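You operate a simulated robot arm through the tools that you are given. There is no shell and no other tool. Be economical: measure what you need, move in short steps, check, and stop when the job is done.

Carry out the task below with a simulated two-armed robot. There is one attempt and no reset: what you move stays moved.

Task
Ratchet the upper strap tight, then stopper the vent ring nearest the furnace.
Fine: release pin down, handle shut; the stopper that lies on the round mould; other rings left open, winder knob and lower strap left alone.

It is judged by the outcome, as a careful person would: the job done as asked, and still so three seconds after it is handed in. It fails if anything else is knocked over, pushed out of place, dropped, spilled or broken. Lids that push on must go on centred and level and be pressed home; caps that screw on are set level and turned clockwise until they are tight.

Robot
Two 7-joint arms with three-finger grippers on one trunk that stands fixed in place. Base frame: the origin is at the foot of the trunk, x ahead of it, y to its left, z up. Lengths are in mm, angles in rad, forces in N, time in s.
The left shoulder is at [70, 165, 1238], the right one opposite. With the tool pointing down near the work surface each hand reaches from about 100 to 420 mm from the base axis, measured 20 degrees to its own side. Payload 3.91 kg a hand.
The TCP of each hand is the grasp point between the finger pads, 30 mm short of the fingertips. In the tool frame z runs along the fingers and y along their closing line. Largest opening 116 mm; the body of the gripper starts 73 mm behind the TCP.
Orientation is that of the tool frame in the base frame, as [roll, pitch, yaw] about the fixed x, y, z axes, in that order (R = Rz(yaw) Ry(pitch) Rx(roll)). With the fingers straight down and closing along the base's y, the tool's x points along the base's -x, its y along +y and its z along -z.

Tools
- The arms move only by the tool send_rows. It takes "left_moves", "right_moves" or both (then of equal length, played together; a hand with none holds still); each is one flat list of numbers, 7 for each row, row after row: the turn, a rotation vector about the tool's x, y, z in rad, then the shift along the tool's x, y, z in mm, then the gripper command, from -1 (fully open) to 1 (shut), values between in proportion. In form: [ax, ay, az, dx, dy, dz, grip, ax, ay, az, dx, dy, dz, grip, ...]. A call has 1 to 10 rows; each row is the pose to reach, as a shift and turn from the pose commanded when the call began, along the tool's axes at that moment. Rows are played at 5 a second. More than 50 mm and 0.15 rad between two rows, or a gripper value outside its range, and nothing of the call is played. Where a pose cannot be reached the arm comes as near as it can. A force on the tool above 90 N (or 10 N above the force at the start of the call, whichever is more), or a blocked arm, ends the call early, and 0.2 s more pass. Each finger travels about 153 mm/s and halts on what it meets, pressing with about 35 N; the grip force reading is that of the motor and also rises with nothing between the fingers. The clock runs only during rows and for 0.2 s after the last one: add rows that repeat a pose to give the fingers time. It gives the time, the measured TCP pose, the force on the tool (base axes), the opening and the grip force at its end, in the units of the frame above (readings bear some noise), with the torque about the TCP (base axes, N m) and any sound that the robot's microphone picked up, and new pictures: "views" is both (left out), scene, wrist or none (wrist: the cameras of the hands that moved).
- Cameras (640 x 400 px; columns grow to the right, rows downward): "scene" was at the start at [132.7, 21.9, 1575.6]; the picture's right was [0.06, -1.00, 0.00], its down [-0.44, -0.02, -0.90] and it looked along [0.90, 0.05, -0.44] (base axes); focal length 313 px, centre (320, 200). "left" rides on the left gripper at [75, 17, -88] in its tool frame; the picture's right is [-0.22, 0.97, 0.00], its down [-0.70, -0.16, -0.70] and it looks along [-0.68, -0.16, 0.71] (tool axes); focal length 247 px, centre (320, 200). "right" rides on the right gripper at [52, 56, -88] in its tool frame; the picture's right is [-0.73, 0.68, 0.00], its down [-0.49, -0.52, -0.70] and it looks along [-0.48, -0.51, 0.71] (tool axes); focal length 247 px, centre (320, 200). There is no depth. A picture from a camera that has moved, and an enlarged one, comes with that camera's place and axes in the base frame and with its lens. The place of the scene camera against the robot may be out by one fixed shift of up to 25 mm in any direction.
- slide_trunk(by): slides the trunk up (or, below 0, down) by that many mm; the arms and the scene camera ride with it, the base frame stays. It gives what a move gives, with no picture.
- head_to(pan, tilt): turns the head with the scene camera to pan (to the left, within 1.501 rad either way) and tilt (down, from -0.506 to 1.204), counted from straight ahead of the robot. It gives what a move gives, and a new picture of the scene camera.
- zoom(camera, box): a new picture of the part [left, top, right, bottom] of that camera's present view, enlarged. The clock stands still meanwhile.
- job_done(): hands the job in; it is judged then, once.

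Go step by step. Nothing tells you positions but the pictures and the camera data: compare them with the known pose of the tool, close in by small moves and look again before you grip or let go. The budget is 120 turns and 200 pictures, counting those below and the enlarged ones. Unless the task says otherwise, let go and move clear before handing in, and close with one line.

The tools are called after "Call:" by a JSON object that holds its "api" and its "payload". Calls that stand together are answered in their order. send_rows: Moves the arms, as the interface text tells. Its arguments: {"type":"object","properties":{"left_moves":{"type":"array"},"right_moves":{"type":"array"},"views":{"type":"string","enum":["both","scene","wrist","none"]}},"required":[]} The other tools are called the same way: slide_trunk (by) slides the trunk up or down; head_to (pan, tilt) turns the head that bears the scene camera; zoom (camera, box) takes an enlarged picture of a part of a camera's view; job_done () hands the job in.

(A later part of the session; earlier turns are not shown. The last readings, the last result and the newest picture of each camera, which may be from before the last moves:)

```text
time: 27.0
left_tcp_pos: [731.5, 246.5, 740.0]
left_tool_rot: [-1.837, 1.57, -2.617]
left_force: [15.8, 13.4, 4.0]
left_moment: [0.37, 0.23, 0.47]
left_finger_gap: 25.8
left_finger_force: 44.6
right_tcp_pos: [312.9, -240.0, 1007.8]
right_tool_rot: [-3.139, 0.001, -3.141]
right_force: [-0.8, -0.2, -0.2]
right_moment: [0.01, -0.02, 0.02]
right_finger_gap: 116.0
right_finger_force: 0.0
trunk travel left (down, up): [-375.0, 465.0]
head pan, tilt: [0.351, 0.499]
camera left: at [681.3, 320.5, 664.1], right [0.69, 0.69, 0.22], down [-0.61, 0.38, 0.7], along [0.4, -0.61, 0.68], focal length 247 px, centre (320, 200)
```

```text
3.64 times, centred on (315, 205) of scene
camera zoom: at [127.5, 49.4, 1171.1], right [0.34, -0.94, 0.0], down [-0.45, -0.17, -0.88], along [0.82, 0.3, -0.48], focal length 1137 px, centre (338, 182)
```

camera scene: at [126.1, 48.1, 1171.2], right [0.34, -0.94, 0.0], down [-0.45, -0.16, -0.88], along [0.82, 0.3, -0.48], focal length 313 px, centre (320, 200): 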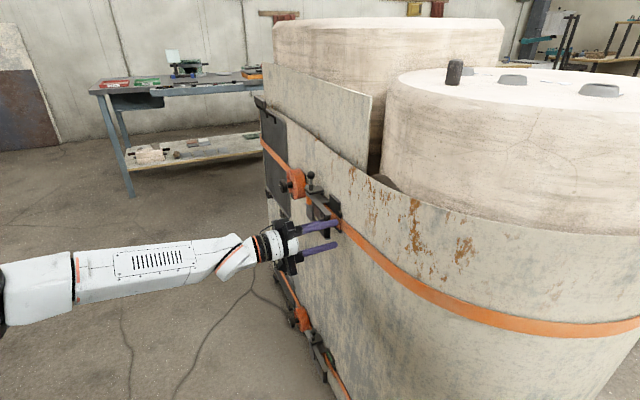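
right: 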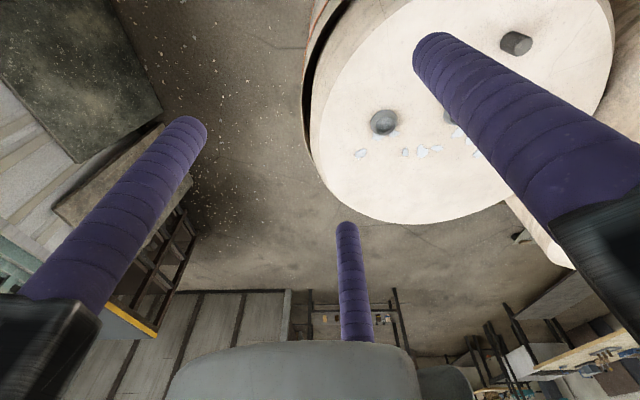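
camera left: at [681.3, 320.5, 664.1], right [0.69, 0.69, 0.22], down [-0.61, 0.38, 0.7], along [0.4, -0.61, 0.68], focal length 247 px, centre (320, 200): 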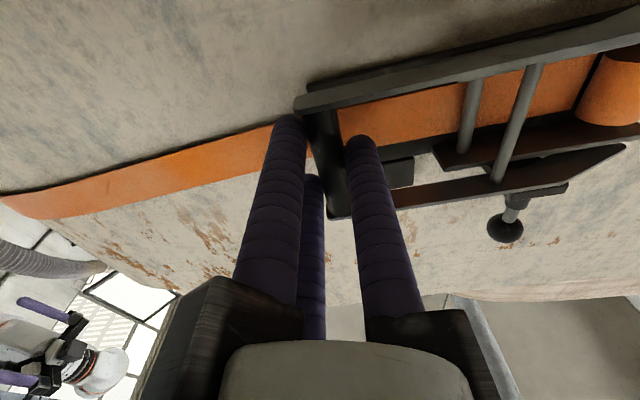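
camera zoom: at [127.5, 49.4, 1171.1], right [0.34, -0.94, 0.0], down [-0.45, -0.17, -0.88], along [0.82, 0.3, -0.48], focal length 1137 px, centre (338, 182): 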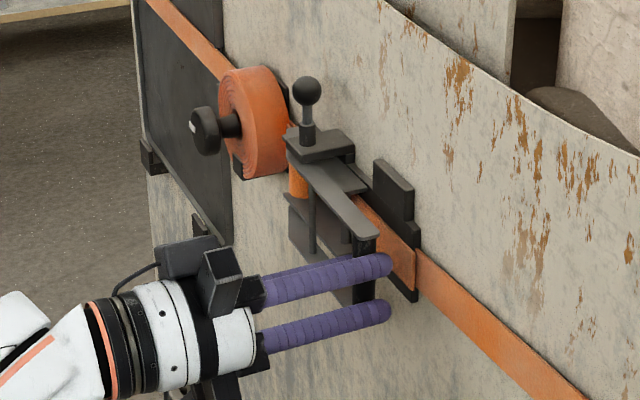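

The bar is firmly gripped. I'll swing the handle open along its arc by about 30° and watch force and sound.

Call:
{"api": "send_rows", "payload": {"left_moves": [0, 0, 0, 0, 4, -10, 1, 0, 0, 0, 0, 7, -19, 1, 0, 0, 0, 0, 10, -28, 1, 0, 0, 0, 0, 14, -37, 1, 0, 0, 0, 0, 18, -46, 1, 0, 0, 0, 0, 24, -54, 1], "views": "wrist"}}

Call:
{"api": "zoom", "payload": {"camera": "scene", "box": [260, 150, 370, 260]}}

```text
time: 28.4
left_tcp_pos: [707.5, 296.1, 738.4]
left_tool_rot: [3.107, 1.57, 2.317]
left_force: [-6.2, -3.0, -1.0]
left_moment: [-0.15, -0.12, -0.36]
left_finger_gap: 25.9
left_finger_force: 44.3
right_tcp_pos: [310.1, -241.8, 1008.1]
right_tool_rot: [-3.141, 0.002, 3.14]
right_force: [-0.5, 0.1, -0.4]
right_moment: [-0.02, 0.01, 0.01]
right_finger_gap: 116.2
right_finger_force: 0.1
trunk travel left (down, up): [-375.0, 465.0]
head pan, tilt: [0.351, 0.499]
camera left: at [657.3, 369.6, 664.2], right [0.69, 0.69, 0.22], down [-0.61, 0.38, 0.7], along [0.39, -0.62, 0.68], focal length 247 px, centre (320, 200)
```

left: 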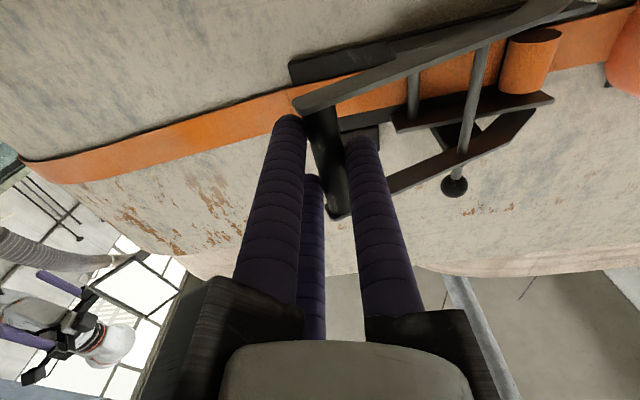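

```text
3.64 times, centred on (315, 205) of scene
camera zoom: at [125.4, 47.6, 1171.2], right [0.34, -0.94, 0.0], down [-0.45, -0.16, -0.88], along [0.82, 0.3, -0.48], focal length 1137 px, centre (338, 182)
```

zoom: 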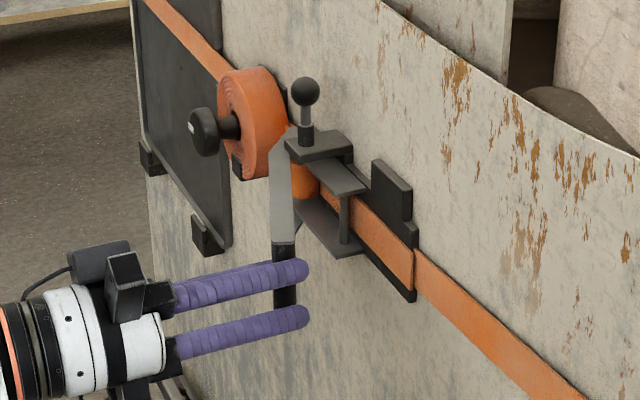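

The handle opens freely. I'll carry on to about 70°.

Call:
{"api": "send_rows", "payload": {"left_moves": [0, 0, 0, 0, 6, -8, 1, 0, 0, 0, 0, 13, -15, 1, 0, 0, 0, 0, 20, -21, 1, 0, 0, 0, 0, 28, -27, 1, 0, 0, 0, 0, 36, -32, 1, 0, 0, 0, 0, 45, -36, 1, 0, 0, 0, 0, 54, -40, 1, 0, 0, 0, 0, 63, -42, 1], "views": "wrist"}}

Call:
{"api": "zoom", "payload": {"camera": "scene", "box": [240, 150, 370, 260]}}

```text
time: 30.2
left_tcp_pos: [722.2, 374.5, 744.6]
left_tool_rot: [0.458, 1.564, -0.325]
left_force: [-45.1, 14.7, -4.5]
left_moment: [-0.08, 0.13, 0.15]
left_finger_gap: 26.1
left_finger_force: 44.6
right_tcp_pos: [308.0, -239.6, 1009.4]
right_tool_rot: [-3.139, 0.004, 3.141]
right_force: [0.8, 0.4, 0.0]
right_moment: [-0.01, 0.0, -0.01]
right_finger_gap: 116.3
right_finger_force: 0.0
trunk travel left (down, up): [-375.0, 465.0]
head pan, tilt: [0.351, 0.499]
camera left: at [672.0, 448.6, 668.5], right [0.69, 0.69, 0.23], down [-0.61, 0.38, 0.69], along [0.39, -0.61, 0.69], focal length 247 px, centre (320, 200)
```

left: 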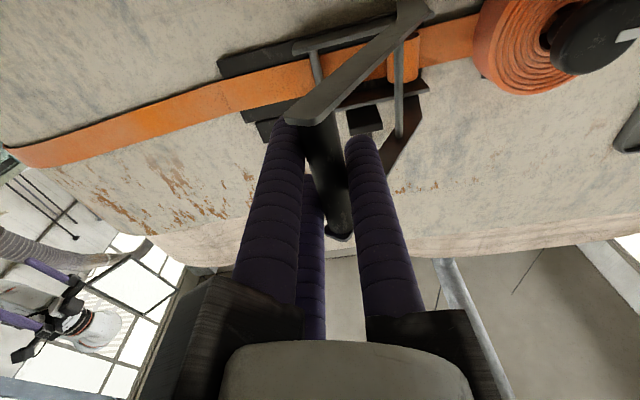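

```text
3.64 times, centred on (305, 205) of scene
camera zoom: at [122.7, 49.9, 1171.8], right [0.34, -0.94, 0.0], down [-0.45, -0.17, -0.88], along [0.83, 0.3, -0.48], focal length 1137 px, centre (374, 182)
```

zoom: 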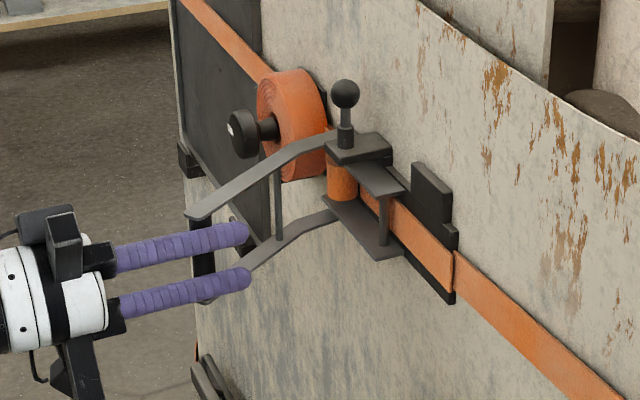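

It opened about 70°, with only arc mismatch in the force reading. Now I'll swing it back shut to see whether that stroke winds the strap.

Call:
{"api": "send_rows", "payload": {"left_moves": [0, 0, 0, 0, -9, 2, 1, 0, 0, 0, 0, -18, 5, 1, 0, 0, 0, 0, -35, 14, 1, 0, 0, 0, 0, -50, 26, 1, 0, 0, 0, 0, -63, 42, 1, 0, 0, 0, 0, -73, 59, 1, 0, 0, 0, 0, -80, 77, 1, 0, 0, 0, 0, -84, 96, 1, 0, 0, 0, 0, -84, 96, 1], "views": "wrist"}}

Call:
{"api": "zoom", "payload": {"camera": "scene", "box": [240, 150, 370, 260]}}

```text
time: 32.2
left_tcp_pos: [732.7, 245.7, 742.6]
left_tool_rot: [0.803, 1.57, 0.021]
left_force: [21.7, 18.4, 20.2]
left_moment: [-0.16, -0.45, 0.41]
left_finger_gap: 25.5
left_finger_force: 44.9
right_tcp_pos: [310.6, -240.1, 1008.7]
right_tool_rot: [3.14, 0.002, 3.14]
right_force: [-0.1, 0.0, 1.3]
right_moment: [-0.02, 0.03, -0.01]
right_finger_gap: 116.0
right_finger_force: 0.1
trunk travel left (down, up): [-375.0, 465.0]
head pan, tilt: [0.351, 0.499]
camera left: at [683.4, 320.5, 667.3], right [0.69, 0.69, 0.23], down [-0.61, 0.38, 0.69], along [0.39, -0.61, 0.68], focal length 247 px, centre (320, 200)
```

left: 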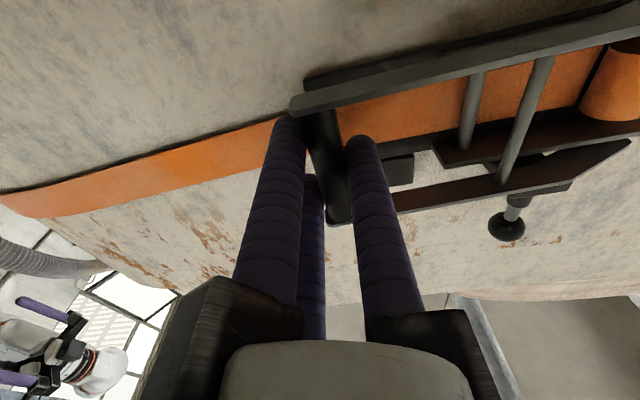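

```text
3.64 times, centred on (305, 205) of scene
camera zoom: at [125.7, 49.2, 1171.3], right [0.34, -0.94, 0.0], down [-0.45, -0.17, -0.88], along [0.82, 0.3, -0.48], focal length 1137 px, centre (374, 182)
```

zoom: 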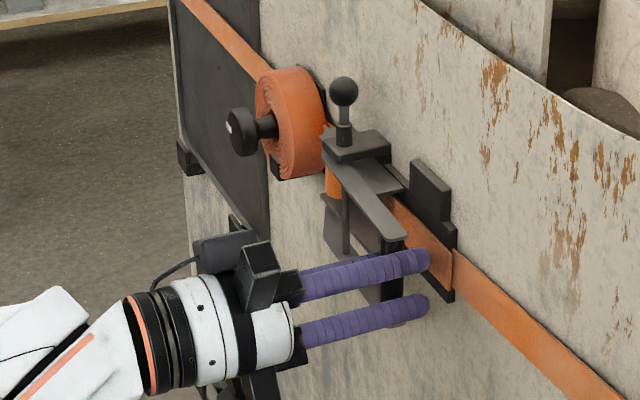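

There was no click, so the stroke may need to be longer. I've refined the arc (centre about (813.5,317), radius 108) and will open to about 100°.

Call:
{"api": "send_rows", "payload": {"left_moves": [0, 0, 0, -3, 4, -20, 1, 0, 0, 0, -3, 10, -37, 1, 0, 0, 0, -3, 19, -54, 1, 0, 0, 0, -3, 31, -69, 1, 0, 0, 0, -3, 45, -81, 1, 0, 0, 0, -3, 61, -91, 1, 0, 0, 0, -3, 79, -97, 1, 0, 0, 0, -3, 97, -101, 1, 0, 0, 0, -3, 116, -101, 1, 0, 0, 0, -3, 135, -98, 1], "views": "wrist"}}

Call:
{"api": "zoom", "payload": {"camera": "scene", "box": [220, 140, 370, 260]}}

```text
time: 34.4
left_tcp_pos: [756.1, 415.9, 743.4]
left_tool_rot: [-0.366, 1.568, -1.145]
left_force: [-30.4, 26.7, -2.5]
left_moment: [-0.03, -0.07, 0.29]
left_finger_gap: 26.0
left_finger_force: 45.0
right_tcp_pos: [308.8, -239.5, 1010.5]
right_tool_rot: [-3.141, 0.004, 3.141]
right_force: [0.3, 0.2, -0.3]
right_moment: [0.02, -0.01, 0.02]
right_finger_gap: 116.4
right_finger_force: 0.1
trunk travel left (down, up): [-375.0, 465.0]
head pan, tilt: [0.351, 0.499]
camera left: at [706.1, 488.6, 668.1], right [0.68, 0.69, 0.22], down [-0.61, 0.38, 0.69], along [0.4, -0.61, 0.68], focal length 247 px, centre (320, 200)
```

left: 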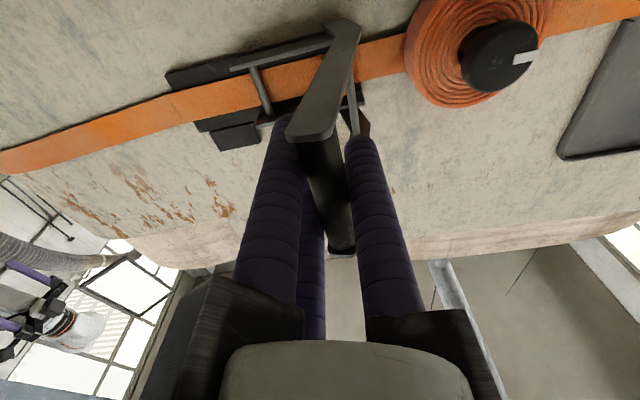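

```text
3.33 times, centred on (295, 200) of scene
camera zoom: at [123.8, 51.3, 1171.5], right [0.35, -0.94, 0.0], down [-0.45, -0.17, -0.88], along [0.83, 0.3, -0.48], focal length 1042 px, centre (403, 200)
```

zoom: 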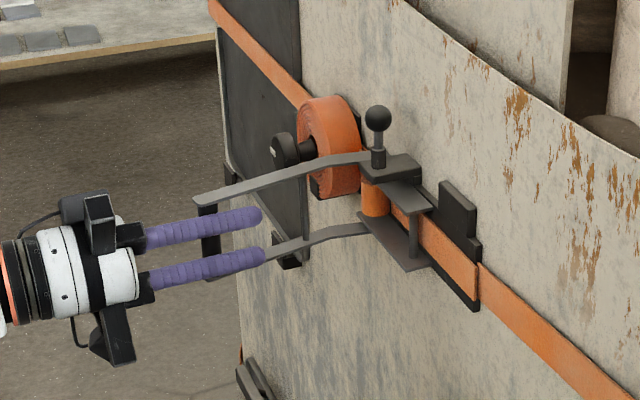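

It's open about 90° with no stop. I'll close along a refitted arc (centre (828,318), radius 120).

Call:
{"api": "send_rows", "payload": {"left_moves": [0, 0, 0, 0, -17, -7, 1, 0, 0, 0, 0, -38, -5, 1, 0, 0, 0, 0, -58, 1, 1, 0, 0, 0, 0, -77, 10, 1, 0, 0, 0, 0, -94, 23, 1, 0, 0, 0, 0, -109, 38, 1, 0, 0, 0, 0, -120, 55, 1, 0, 0, 0, 0, -129, 74, 1, 0, 0, 0, 0, -134, 95, 1, 0, 0, 0, 0, -135, 99, 1], "views": "wrist"}}

Call:
{"api": "zoom", "payload": {"camera": "scene", "box": [240, 150, 370, 260]}}

```text
time: 36.6
left_tcp_pos: [732.4, 246.0, 742.3]
left_tool_rot: [-1.903, 1.568, -2.688]
left_force: [14.3, 14.9, 6.0]
left_moment: [0.06, -0.16, 0.42]
left_finger_gap: 26.2
left_finger_force: 44.8
right_tcp_pos: [313.7, -241.6, 1009.3]
right_tool_rot: [-3.141, 0.0, 3.141]
right_force: [-0.4, 0.4, 0.0]
right_moment: [0.06, 0.01, 0.0]
right_finger_gap: 116.1
right_finger_force: 0.0
trunk travel left (down, up): [-375.0, 465.0]
head pan, tilt: [0.351, 0.499]
camera left: at [683.0, 320.6, 667.2], right [0.69, 0.69, 0.22], down [-0.61, 0.38, 0.7], along [0.4, -0.61, 0.68], focal length 247 px, centre (320, 200)
```

left: 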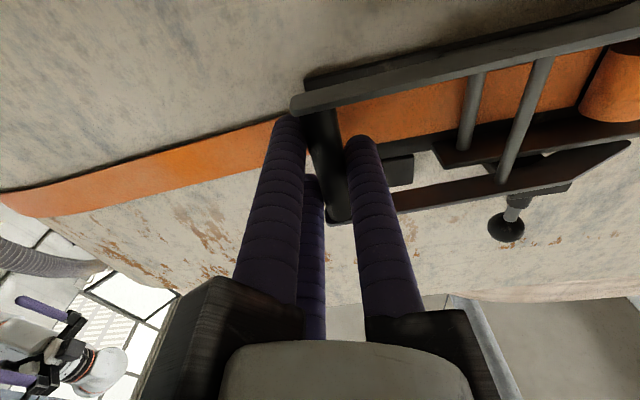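

```text
3.64 times, centred on (305, 205) of scene
camera zoom: at [126.9, 49.3, 1171.1], right [0.34, -0.94, 0.0], down [-0.45, -0.17, -0.88], along [0.82, 0.3, -0.48], focal length 1137 px, centre (374, 182)
```

zoom: 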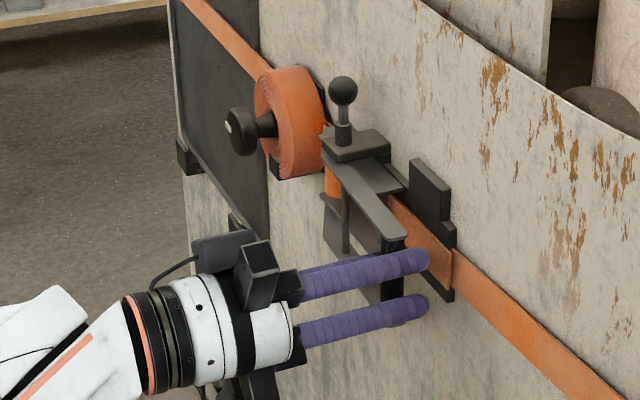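

No click was heard. I'll look closely at the indicator block and the pin to see whether anything has changed.

Call:
{"api": "zoom", "payload": {"camera": "scene", "box": [300, 165, 350, 225]}}

Call:
{"api": "zoom", "payload": {"camera": "scene", "box": [295, 320, 345, 380]}}

```text
6.67 times, centred on (325, 195) of scene
camera zoom: at [126.9, 49.3, 1171.1], right [0.34, -0.94, 0.0], down [-0.45, -0.17, -0.88], along [0.82, 0.3, -0.48], focal length 2084 px, centre (287, 233)
```

zoom: 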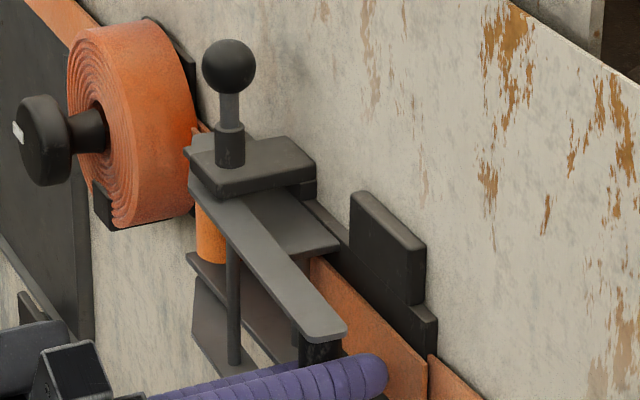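

```text
6.67 times, centred on (320, 350) of scene
camera zoom: at [126.9, 49.3, 1171.1], right [0.34, -0.94, 0.0], down [-0.45, -0.17, -0.88], along [0.82, 0.3, -0.48], focal length 2084 px, centre (320, -800)
```

zoom: 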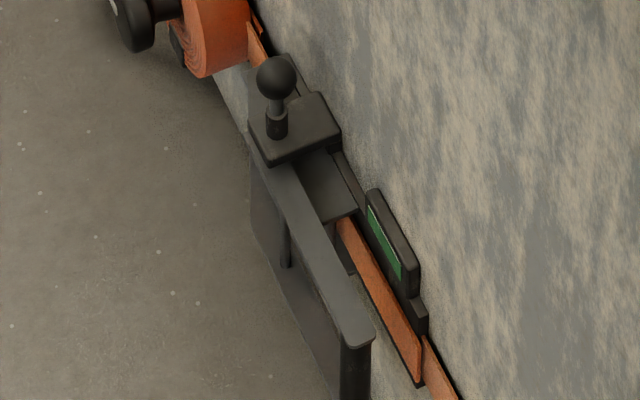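

The pin matches the lower one's depth, but there is no green yet. I'll make a longer stroke, past 90°.

Call:
{"api": "send_rows", "payload": {"left_moves": [0, 0, 0, 0, 6, -24, 1, 0, 0, 0, 0, 14, -44, 1, 0, 0, 0, 0, 26, -61, 1, 0, 0, 0, 0, 41, -76, 1, 0, 0, 0, 0, 58, -88, 1, 0, 0, 0, 0, 77, -98, 1, 0, 0, 0, 0, 97, -103, 1, 0, 0, 0, 0, 118, -106, 1, 0, 0, 0, 0, 139, -104, 1, 0, 0, 0, 0, 159, -99, 1], "views": "wrist"}}

Call:
{"api": "zoom", "payload": {"camera": "scene", "box": [220, 140, 370, 260]}}

```text
time: 38.8
left_tcp_pos: [761.4, 416.3, 746.1]
left_tool_rot: [1.196, 1.561, 0.378]
left_force: [-61.5, 7.6, 11.6]
left_moment: [-0.03, 0.62, 0.62]
left_finger_gap: 26.2
left_finger_force: 45.3
right_tcp_pos: [303.6, -243.3, 1010.3]
right_tool_rot: [3.141, 0.008, 3.139]
right_force: [0.4, -0.3, 0.6]
right_moment: [-0.04, 0.03, 0.01]
right_finger_gap: 116.0
right_finger_force: 0.1
trunk travel left (down, up): [-375.0, 465.0]
head pan, tilt: [0.351, 0.499]
stopped in row 10 (left hand): the force on the tool passed its limit at 126 N (the readings are from after the stop); the commanded pose is now the measured one
camera left: at [714.3, 492.2, 670.7], right [0.71, 0.67, 0.23], down [-0.6, 0.4, 0.69], along [0.37, -0.63, 0.68], focal length 247 px, centre (320, 200)
```

left: 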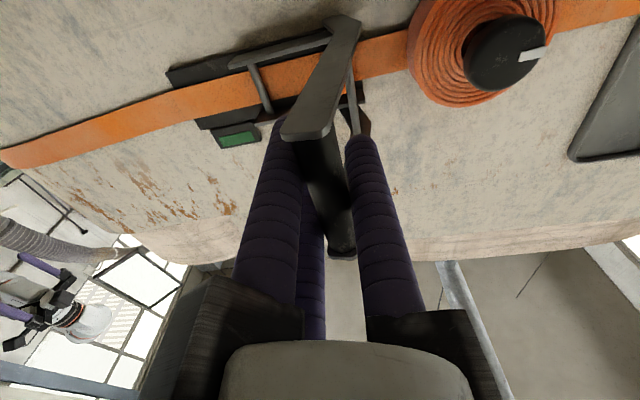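

```text
3.33 times, centred on (295, 200) of scene
camera zoom: at [119.2, 47.8, 1172.5], right [0.34, -0.94, 0.0], down [-0.44, -0.17, -0.88], along [0.83, 0.3, -0.47], focal length 1042 px, centre (403, 200)
```

zoom: 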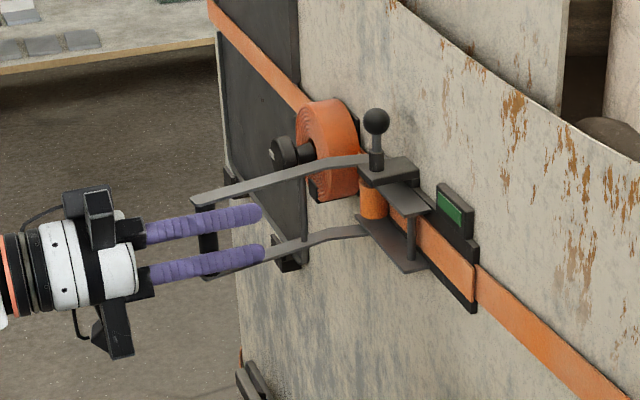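

The indicator now shows green, so the strap is tight; opening is the winding stroke and it hit its limit. Now I'll shut the handle.

Call:
{"api": "send_rows", "payload": {"left_moves": [0, 0, 0, 2, -24, -3, 1, 0, 0, 0, 3, -45, -2, 1, 0, 0, 0, 4, -66, 4, 1, 0, 0, 0, 4, -84, 13, 1, 0, 0, 0, 4, -101, 26, 1, 0, 0, 0, 4, -116, 41, 1, 0, 0, 0, 4, -128, 58, 1, 0, 0, 0, 4, -136, 77, 1, 0, 0, 0, 4, -140, 98, 1, 0, 0, 0, 4, -140, 101, 1], "views": "wrist"}}

Call:
{"api": "zoom", "payload": {"camera": "scene", "box": [240, 150, 370, 260]}}

```text
time: 41.0
left_tcp_pos: [734.1, 246.0, 737.6]
left_tool_rot: [1.533, 1.566, 0.722]
left_force: [11.4, 16.8, 22.5]
left_moment: [-0.35, -0.32, 0.37]
left_finger_gap: 25.6
left_finger_force: 45.0
right_tcp_pos: [309.7, -242.4, 1008.4]
right_tool_rot: [-3.141, 0.003, 3.138]
right_force: [-0.4, -0.2, -0.2]
right_moment: [0.03, 0.02, 0.0]
right_finger_gap: 116.1
right_finger_force: 0.1
trunk travel left (down, up): [-375.0, 465.0]
head pan, tilt: [0.351, 0.499]
camera left: at [686.9, 321.9, 662.0], right [0.71, 0.67, 0.23], down [-0.6, 0.39, 0.7], along [0.38, -0.63, 0.68], focal length 247 px, centre (320, 200)
```

left: 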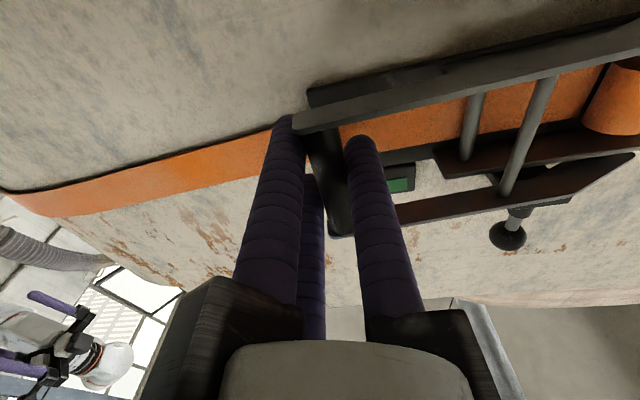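

```text
3.64 times, centred on (305, 205) of scene
camera zoom: at [124.4, 48.9, 1171.4], right [0.34, -0.94, 0.0], down [-0.45, -0.17, -0.88], along [0.82, 0.3, -0.48], focal length 1137 px, centre (374, 182)
```

zoom: 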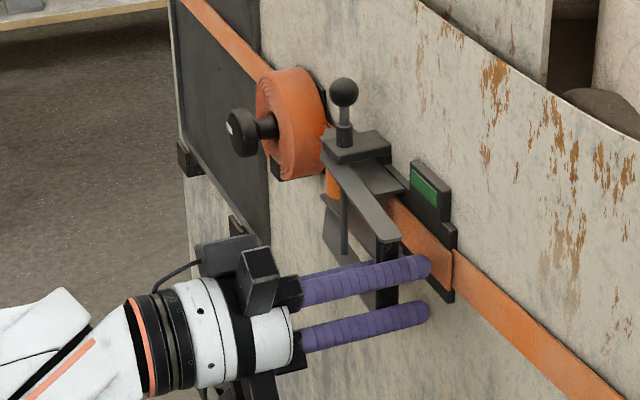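

Green holds with the handle swung back. I'll push it slightly further in to make sure it is against its stop.

Call:
{"api": "send_rows", "payload": {"left_moves": [0, 0, 0, -2, 2, 4, 1, 0, 0, 0, -2, 3, 8, 1, 0, 0, 0, -2, 3, 11, 1], "views": "none"}}

Call:
{"api": "zoom", "payload": {"camera": "scene", "box": [240, 150, 370, 260]}}

```text
time: 41.8
left_tcp_pos: [740.2, 237.4, 738.0]
left_tool_rot: [2.349, 1.566, 1.537]
left_force: [-18.8, 1.2, 6.9]
left_moment: [-0.63, -0.18, -0.02]
left_finger_gap: 25.5
left_finger_force: 45.1
right_tcp_pos: [307.6, -243.1, 1008.9]
right_tool_rot: [3.141, 0.004, 3.138]
right_force: [-0.4, -0.3, 0.0]
right_moment: [0.0, 0.03, 0.01]
right_finger_gap: 116.1
right_finger_force: 0.0
trunk travel left (down, up): [-375.0, 465.0]
head pan, tilt: [0.351, 0.499]
```

```text
3.64 times, centred on (305, 205) of scene
camera zoom: at [123.3, 47.8, 1171.4], right [0.34, -0.94, 0.0], down [-0.45, -0.16, -0.88], along [0.83, 0.3, -0.48], focal length 1137 px, centre (374, 182)
```

zoom: 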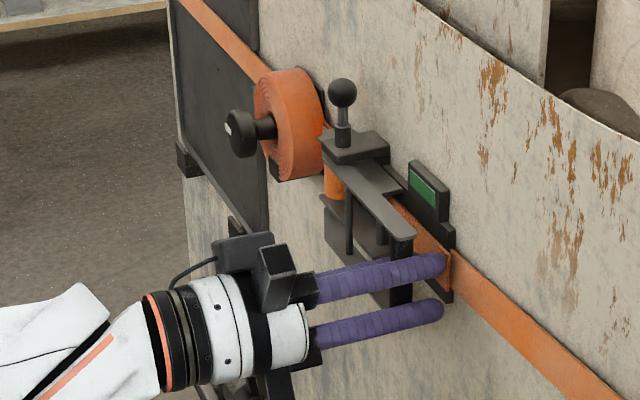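

It moved in another 10 mm, so it wasn't fully shut. I'll keep pushing until it resists.

Call:
{"api": "send_rows", "payload": {"left_moves": [0, 0, 0, 0, -1, 4, 1, 0, 0, 0, 0, -1, 8, 1, 0, 0, 0, 0, -1, 12, 1, 0, 0, 0, 0, -1, 12, 1], "views": "wrist"}}

Call:
{"api": "zoom", "payload": {"camera": "scene", "box": [240, 150, 370, 260]}}

```text
time: 42.7
left_tcp_pos: [745.8, 231.9, 737.2]
left_tool_rot: [1.766, 1.569, 0.953]
left_force: [-78.5, 34.4, 5.9]
left_moment: [-0.75, -0.15, 1.56]
left_finger_gap: 26.0
left_finger_force: 44.9
right_tcp_pos: [304.5, -239.1, 1011.8]
right_tool_rot: [-3.137, 0.01, 3.135]
right_force: [0.4, -0.5, -0.2]
right_moment: [0.02, -0.01, -0.01]
right_finger_gap: 116.2
right_finger_force: 0.0
trunk travel left (down, up): [-375.0, 465.0]
head pan, tilt: [0.351, 0.499]
stopped in row 4 (left hand): the force on the tool passed its limit at 93 N (the readings are from after the stop); the commanded pose is now the measured one
camera left: at [698.8, 308.0, 662.3], right [0.71, 0.67, 0.23], down [-0.6, 0.4, 0.7], along [0.37, -0.63, 0.68], focal length 247 px, centre (320, 200)
```

left: 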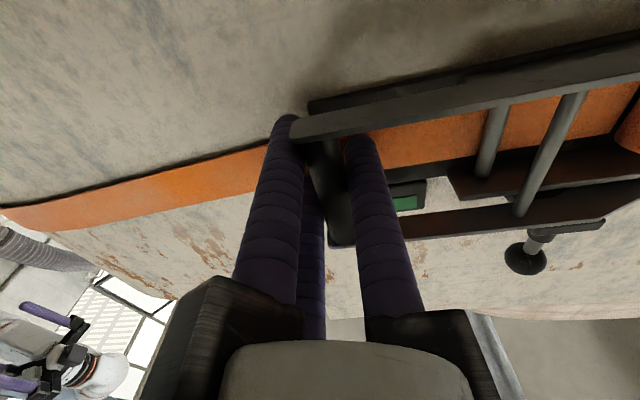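

```text
3.64 times, centred on (305, 205) of scene
camera zoom: at [117.2, 52.2, 1172.4], right [0.35, -0.94, 0.01], down [-0.44, -0.17, -0.88], along [0.83, 0.3, -0.47], focal length 1137 px, centre (374, 182)
```

zoom: 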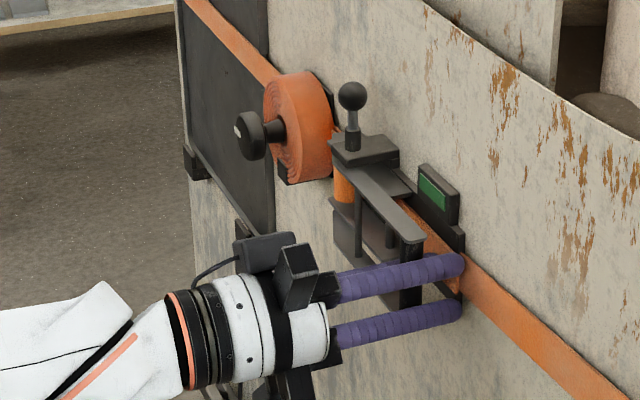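

It met a firm stop, which may be the handle's stop or the fingertips on the wall. I'll let go, back away and check the handle angle against the lower one.

Call:
{"api": "send_rows", "payload": {"left_moves": [0, 0, 0, 0, 0, -3, 0.5, 0, 0, 0, 0, 0, -3, 0, 0, 0, 0, 0, 0, -30, 0, 0, 0, 0, 0, 0, -70, 0, 0, 0, 0, 0, 0, -110, 0, 0, 0, 0, 0, 0, -110, 0], "views": "wrist"}}

Call:
{"api": "zoom", "payload": {"camera": "scene", "box": [300, 165, 350, 245]}}

Call:
{"api": "zoom", "payload": {"camera": "scene", "box": [295, 310, 345, 390]}}

```text
time: 44.1
left_tcp_pos: [674.1, 307.5, 734.9]
left_tool_rot: [-3.101, 1.562, 2.367]
left_force: [0.0, -0.3, 0.0]
left_moment: [0.0, 0.0, -0.03]
left_finger_gap: 58.0
left_finger_force: 0.0
right_tcp_pos: [311.2, -242.4, 1008.0]
right_tool_rot: [-3.141, -0.001, 3.135]
right_force: [1.2, 0.2, 0.3]
right_moment: [0.0, -0.01, 0.0]
right_finger_gap: 116.0
right_finger_force: 0.0
trunk travel left (down, up): [-375.0, 465.0]
head pan, tilt: [0.351, 0.499]
camera left: at [627.0, 384.6, 661.0], right [0.71, 0.67, 0.22], down [-0.59, 0.39, 0.7], along [0.38, -0.63, 0.68], focal length 247 px, centre (320, 200)
```

left: 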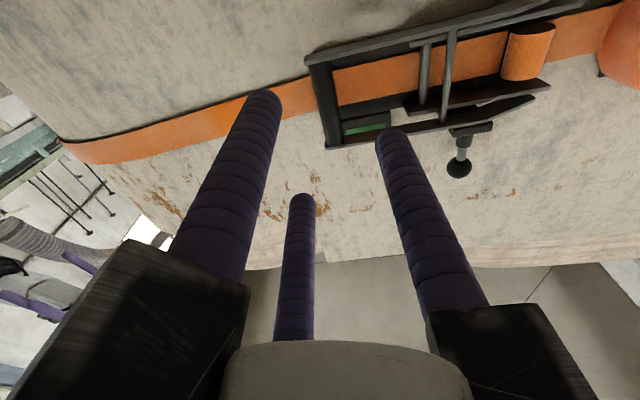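

```text
5.00 times, centred on (325, 205) of scene
camera zoom: at [126.3, 47.9, 1171.2], right [0.34, -0.94, 0.0], down [-0.45, -0.16, -0.88], along [0.82, 0.3, -0.48], focal length 1563 px, centre (295, 175)
```

zoom: 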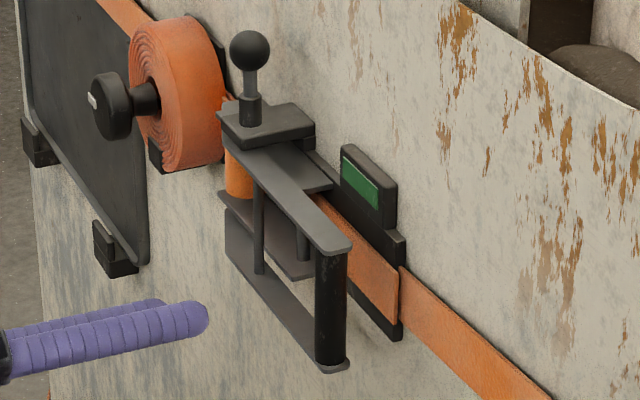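

```text
5.00 times, centred on (320, 350) of scene
camera zoom: at [126.3, 47.9, 1171.2], right [0.34, -0.94, 0.0], down [-0.45, -0.16, -0.88], along [0.82, 0.3, -0.48], focal length 1563 px, centre (320, -550)
```

zoom: 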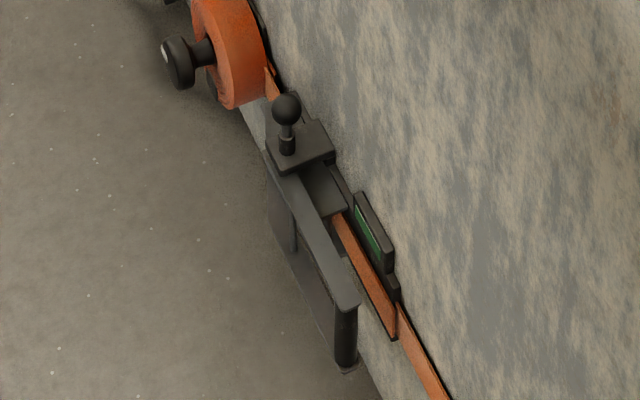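

The handle has sprung back to exactly where it was at first and looks like the shut lower one, with green still showing. I'll check by pressing the bar with closed fingers from the front.

Call:
{"api": "send_rows", "payload": {"left_moves": [0, 0, 0, -3, 7, 0, 1, 0, 0, 0, -3, 7, 0, 1, 0, 0, 0, -3, 7, 25, 1, 0, 0, 0, -3, 7, 50, 1, 0, 0, 0, -3, 7, 58, 1, 0, 0, 0, -3, 7, 62, 1, 0, 0, 0, -3, 7, 66, 1], "views": "none"}}

Call:
{"api": "zoom", "payload": {"camera": "scene", "box": [300, 165, 350, 245]}}

```text
time: 45.7
left_tcp_pos: [725.6, 265.5, 735.9]
left_tool_rot: [3.12, 1.563, 2.306]
left_force: [-15.8, 6.7, -1.3]
left_moment: [-0.09, -0.06, -0.3]
left_finger_gap: 8.9
left_finger_force: 35.3
right_tcp_pos: [310.9, -243.3, 1008.6]
right_tool_rot: [-3.141, 0.003, 3.135]
right_force: [0.2, 0.4, -1.0]
right_moment: [0.02, 0.0, -0.01]
right_finger_gap: 116.3
right_finger_force: 0.0
trunk travel left (down, up): [-375.0, 465.0]
head pan, tilt: [0.351, 0.499]
```

```text
5.00 times, centred on (325, 205) of scene
camera zoom: at [124.6, 49.0, 1171.3], right [0.34, -0.94, 0.0], down [-0.45, -0.17, -0.88], along [0.82, 0.3, -0.48], focal length 1563 px, centre (295, 175)
```

zoom: 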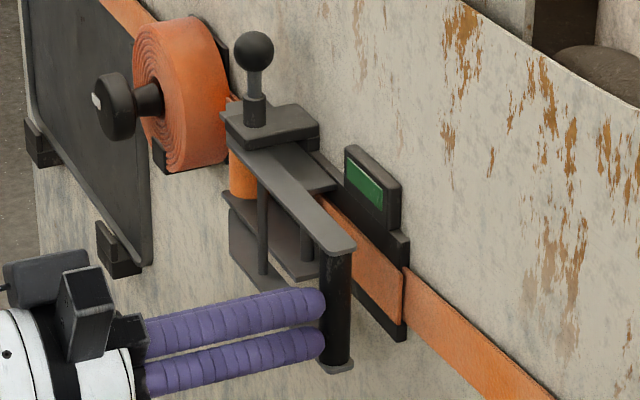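

Contact at about 16 N with no handle movement. I'll press a little harder.

Call:
{"api": "send_rows", "payload": {"left_moves": [0, 0, 0, 0, 0, 4, 1, 0, 0, 0, 0, 0, 8, 1, 0, 0, 0, 0, 0, 8, 1], "views": "none"}}

Call:
{"api": "zoom", "payload": {"camera": "scene", "box": [300, 165, 350, 245]}}

```text
time: 46.4
left_tcp_pos: [725.7, 265.7, 735.8]
left_tool_rot: [2.795, 1.566, 1.983]
left_force: [-89.0, 53.2, 5.2]
left_moment: [-1.22, 0.36, -1.3]
left_finger_gap: 8.9
left_finger_force: 35.1
right_tcp_pos: [303.1, -241.4, 1012.0]
right_tool_rot: [-3.137, 0.011, 3.131]
right_force: [0.4, -0.2, -0.1]
right_moment: [0.01, 0.02, 0.03]
right_finger_gap: 116.1
right_finger_force: 0.1
trunk travel left (down, up): [-375.0, 465.0]
head pan, tilt: [0.351, 0.499]
stopped in row 3 (left hand): the force on the tool passed its limit at 93 N (the readings are from after the stop); the commanded pose is now the measured one
```

```text
5.00 times, centred on (325, 205) of scene
camera zoom: at [115.1, 53.9, 1172.6], right [0.35, -0.94, 0.01], down [-0.44, -0.17, -0.88], along [0.83, 0.3, -0.47], focal length 1563 px, centre (295, 175)
```

zoom: 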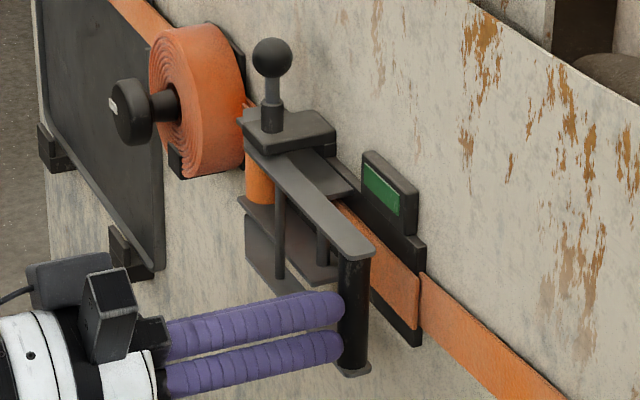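

The handle is hard against its stop at 93 N: shut, pin down, green. I'll retract the left hand and raise the trunk for the stopper.

Call:
{"api": "send_rows", "payload": {"left_moves": [0, 0, 0, 0, 0, -40, 1, 0, 0, 0, 0, 0, -80, 1, 0, 0, 0, 0, 0, -120, 1, 0, 0, 0, 0, 0, -160, 1, 0, 0, 0, 0, 0, -200, 1], "views": "none"}}

Call:
{"api": "slide_trunk", "payload": {"by": 400}}

Call:
{"api": "head_to", "payload": {"pan": -0.05, "tilt": 0.6}}

```text
time: 47.6
left_tcp_pos: [596.6, 404.2, 734.3]
left_tool_rot: [-3.012, 1.559, 2.455]
left_force: [-0.4, 0.7, 0.5]
left_moment: [-0.01, -0.03, -0.01]
left_finger_gap: 9.0
left_finger_force: 35.3
right_tcp_pos: [310.4, -245.3, 1009.2]
right_tool_rot: [-3.141, 0.001, 3.129]
right_force: [0.6, 0.7, 0.0]
right_moment: [-0.01, 0.0, -0.02]
right_finger_gap: 116.0
right_finger_force: 0.1
trunk travel left (down, up): [-375.0, 465.0]
head pan, tilt: [0.351, 0.499]
```

```text
time: 51.4
left_tcp_pos: [597.2, 406.4, 1135.1]
left_tool_rot: [-3.057, 1.557, 2.411]
left_force: [0.3, -0.8, 0.6]
left_moment: [-0.03, -0.04, 0.02]
left_finger_gap: 8.9
left_finger_force: 34.4
right_tcp_pos: [311.0, -245.9, 1409.3]
right_tool_rot: [-3.142, 0.003, 3.13]
right_force: [0.1, -0.3, 0.4]
right_moment: [0.02, -0.02, 0.03]
right_finger_gap: 116.0
right_finger_force: 0.1
trunk travel left (down, up): [-775.0, 65.0]
head pan, tilt: [0.351, 0.499]
```

```text
time: 52.3
left_tcp_pos: [598.2, 405.1, 1134.2]
left_tool_rot: [-3.065, 1.558, 2.4]
left_force: [0.2, 0.7, 0.7]
left_moment: [-0.05, 0.02, 0.0]
left_finger_gap: 9.2
left_finger_force: 35.2
right_tcp_pos: [310.1, -245.2, 1409.0]
right_tool_rot: [3.14, 0.003, 3.132]
right_force: [0.1, 0.6, -0.3]
right_moment: [-0.01, 0.01, 0.0]
right_finger_gap: 115.8
right_finger_force: 0.0
trunk travel left (down, up): [-775.0, 65.0]
head pan, tilt: [-0.051, 0.6]
camera scene: at [129.0, 12.4, 1562.2], right [-0.05, -1.0, 0.0], down [-0.56, 0.03, -0.83], along [0.82, -0.04, -0.56], focal length 313 px, centre (320, 200)
```

scene: 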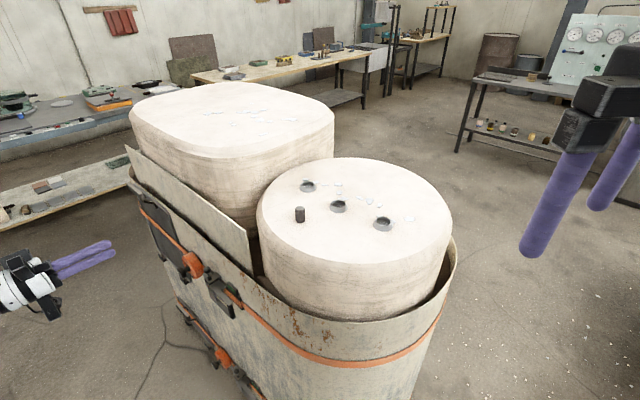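

The stopper stands at about (723,6), from z 1088 to 1135, about 22 mm wide. The target ring is at about (702,-184). I'll bring the right hand above the stopper.

Call:
{"api": "send_rows", "payload": {"right_moves": [0, 0, 0, -41, 25, 0, -1, 0, 0, 0, -82, 50, 0, -0.5, 0, 0, 0, -123, 75, 0, 0, 0, 0, 0, -165, 100, 10, 0, 0, 0, 0, -206, 125, 25, 0, 0, 0, 0, -247, 150, 40, 0, 0, 0, 0, -288, 175, 55, 0, 0, 0, 0, -329, 200, 70, 0, 0, 0, 0, -370, 225, 85, 0, 0, 0, 0, -411, 250, 95, 0], "views": "both"}}

```text
refused: row 5 steps farther than a row can; nothing moved
```

Call:
{"api": "send_rows", "payload": {"right_moves": [0, 0, 0, -41, 25, 8, -1, 0, 0, 0, -82, 50, 16, -0.5, 0, 0, 0, -123, 75, 24, 0, 0, 0, 0, -164, 100, 32, 0, 0, 0, 0, -205, 125, 40, 0, 0, 0, 0, -246, 150, 48, 0, 0, 0, 0, -287, 175, 56, 0, 0, 0, 0, -328, 200, 64, 0, 0, 0, 0, -369, 225, 72, 0, 0, 0, 0, -410, 250, 80, 0], "views": "both"}}

```text
time: 54.7
left_tcp_pos: [598.6, 403.8, 1134.0]
left_tool_rot: [-3.016, 1.554, 2.449]
left_force: [1.0, -1.2, 0.0]
left_moment: [0.0, 0.0, 0.05]
left_finger_gap: 9.1
left_finger_force: 34.5
right_tcp_pos: [708.2, 0.5, 1281.1]
right_tool_rot: [-3.083, -0.12, -3.13]
right_force: [0.3, -0.4, -0.2]
right_moment: [0.04, 0.02, -0.01]
right_finger_gap: 58.2
right_finger_force: 0.0
trunk travel left (down, up): [-775.0, 65.0]
head pan, tilt: [-0.051, 0.6]
stopped in row 10 (right hand): the arm was blocked; the commanded pose is now the measured one
camera scene: at [130.7, 10.3, 1562.0], right [-0.05, -1.0, 0.0], down [-0.57, 0.03, -0.82], along [0.82, -0.04, -0.57], focal length 313 px, centre (320, 200)
camera right: at [665.7, 60.8, 1372.2], right [0.72, 0.69, -0.13], down [0.58, -0.48, 0.67], along [0.4, -0.55, -0.74], focal length 247 px, centre (320, 200)
```

scene: 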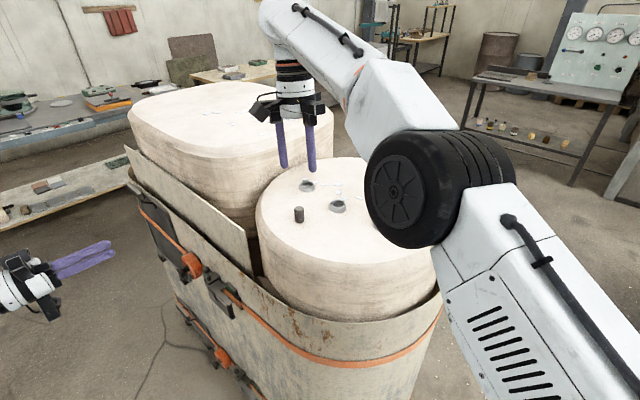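
right: 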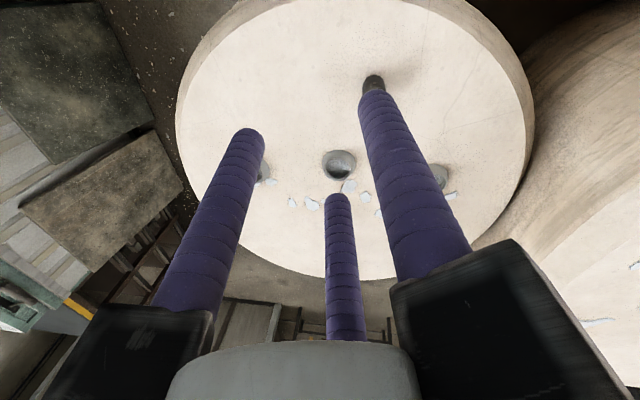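

The arm reached its limit at that height and tilted a bit, but nothing was touched. Going lower should help, so I'll level the tool while descending to z 1200.

Call:
{"api": "send_rows", "payload": {"right_moves": [-0.015, -0.03, 0.003, -6, 2, 20, 0, -0.03, -0.06, 0.006, -12, 5, 40, 0, -0.045, -0.09, 0.009, -18, 7, 59, 0, -0.0586, -0.12, 0.0116, -25, 10, 78, 0, -0.0586, -0.12, 0.0116, -25, 10, 78, 0], "views": "both"}}

```text
time: 55.9
left_tcp_pos: [597.6, 405.1, 1134.8]
left_tool_rot: [-3.046, 1.557, 2.419]
left_force: [0.3, -0.2, 0.3]
left_moment: [0.04, -0.02, -0.01]
left_finger_gap: 9.2
left_finger_force: 35.2
right_tcp_pos: [722.7, 9.1, 1200.9]
right_tool_rot: [-3.141, 0.004, -3.139]
right_force: [-0.5, 0.4, 0.1]
right_moment: [0.0, 0.02, -0.01]
right_finger_gap: 57.9
right_finger_force: 0.1
trunk travel left (down, up): [-775.0, 65.0]
head pan, tilt: [-0.051, 0.6]
camera scene: at [129.0, 12.1, 1562.1], right [-0.05, -1.0, 0.0], down [-0.56, 0.03, -0.83], along [0.82, -0.04, -0.56], focal length 313 px, centre (320, 200)
camera right: at [669.8, 63.8, 1289.4], right [0.73, 0.68, 0.0], down [0.49, -0.52, 0.7], along [0.48, -0.51, -0.71], focal length 247 px, centre (320, 200)
```

scene: 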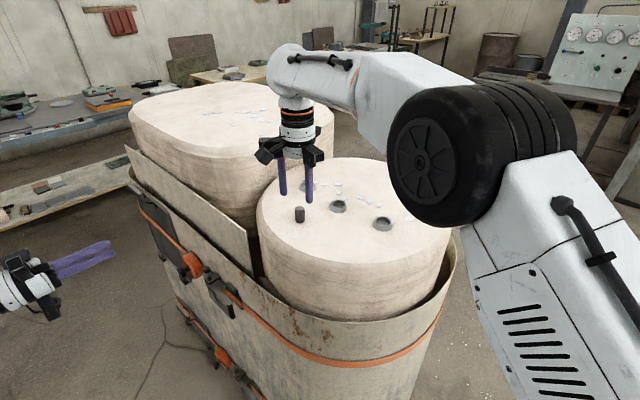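
right: 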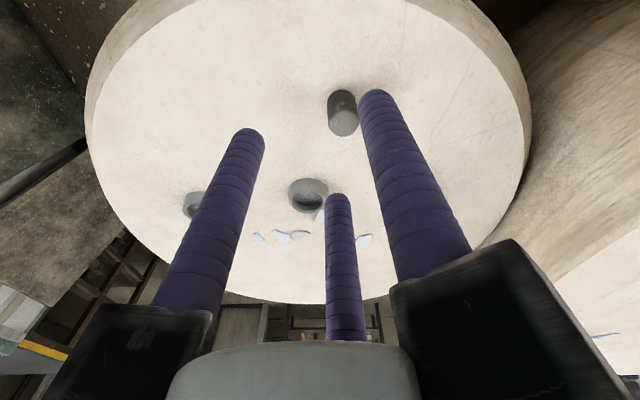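

The tool is level again. I'll enlarge both views to fix the stopper's place relative to the fingers.

Call:
{"api": "zoom", "payload": {"camera": "scene", "box": [250, 110, 410, 250]}}

Call:
{"api": "zoom", "payload": {"camera": "right", "box": [220, 60, 420, 240]}}

```text
2.86 times, centred on (330, 180) of scene
camera zoom: at [129.0, 12.1, 1562.1], right [-0.05, -1.0, 0.0], down [-0.56, 0.03, -0.83], along [0.82, -0.04, -0.56], focal length 893 px, centre (291, 257)
```

zoom: 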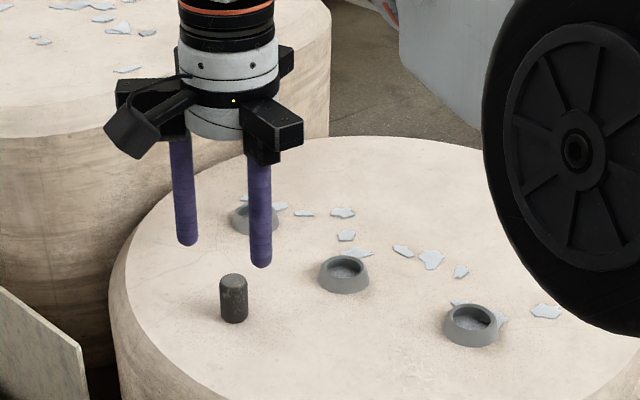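

```text
2.22 times, centred on (320, 150) of right
camera zoom: at [669.8, 63.8, 1289.4], right [0.73, 0.68, 0.0], down [0.49, -0.52, 0.7], along [0.48, -0.51, -0.71], focal length 549 px, centre (320, 311)
```

zoom: 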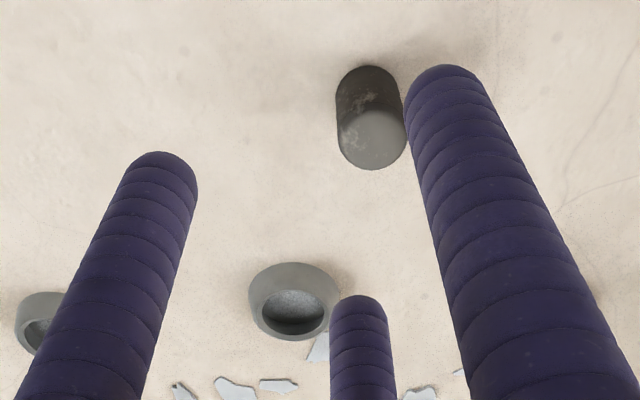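

The stopper is at about (743,12), z 1078 to 1115. I'll shift over it and come down to just above its top.

Call:
{"api": "send_rows", "payload": {"right_moves": [0, 0, 0, -20, 3, 0, 0, 0, 0, 0, -20, 3, 20, 0, 0, 0, 0, -20, 3, 38, 0, 0, 0, 0, -20, 3, 38, 0], "views": "wrist"}}

Call:
{"api": "zoom", "payload": {"camera": "scene", "box": [250, 110, 410, 250]}}

```text
time: 56.9
left_tcp_pos: [598.7, 404.9, 1134.1]
left_tool_rot: [-2.999, 1.557, 2.469]
left_force: [0.8, -0.7, -1.1]
left_moment: [-0.02, -0.01, 0.01]
left_finger_gap: 8.9
left_finger_force: 34.8
right_tcp_pos: [743.8, 11.0, 1161.8]
right_tool_rot: [-3.14, 0.002, -3.138]
right_force: [-0.4, 0.0, 0.3]
right_moment: [0.01, 0.0, -0.01]
right_finger_gap: 58.2
right_finger_force: 0.1
trunk travel left (down, up): [-775.0, 65.0]
head pan, tilt: [-0.051, 0.6]
camera right: at [690.8, 66.0, 1251.0], right [0.73, 0.68, 0.0], down [0.49, -0.52, 0.7], along [0.48, -0.51, -0.71], focal length 247 px, centre (320, 200)
```

right: 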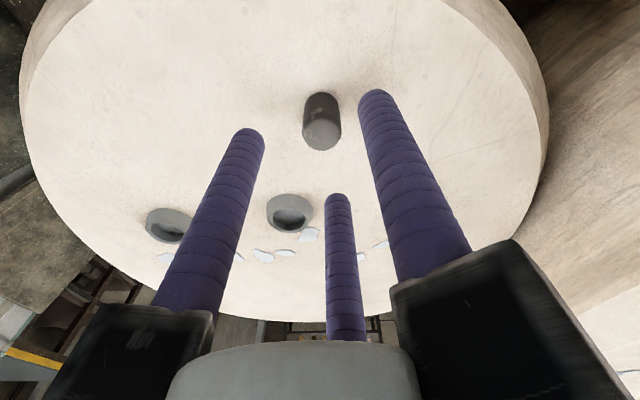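

```text
2.86 times, centred on (330, 180) of scene
camera zoom: at [129.7, 12.6, 1562.1], right [-0.05, -1.0, 0.0], down [-0.56, 0.03, -0.82], along [0.82, -0.04, -0.57], focal length 893 px, centre (291, 257)
```

zoom: 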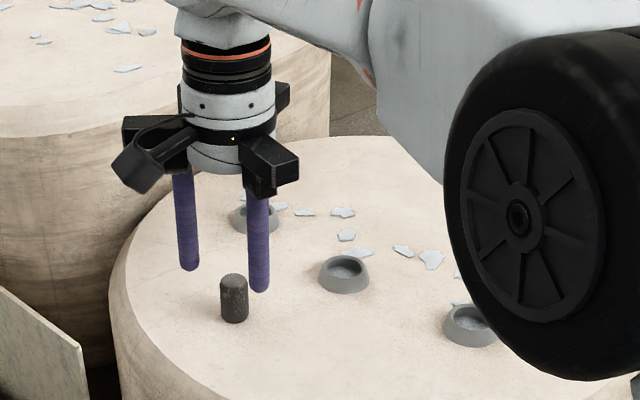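

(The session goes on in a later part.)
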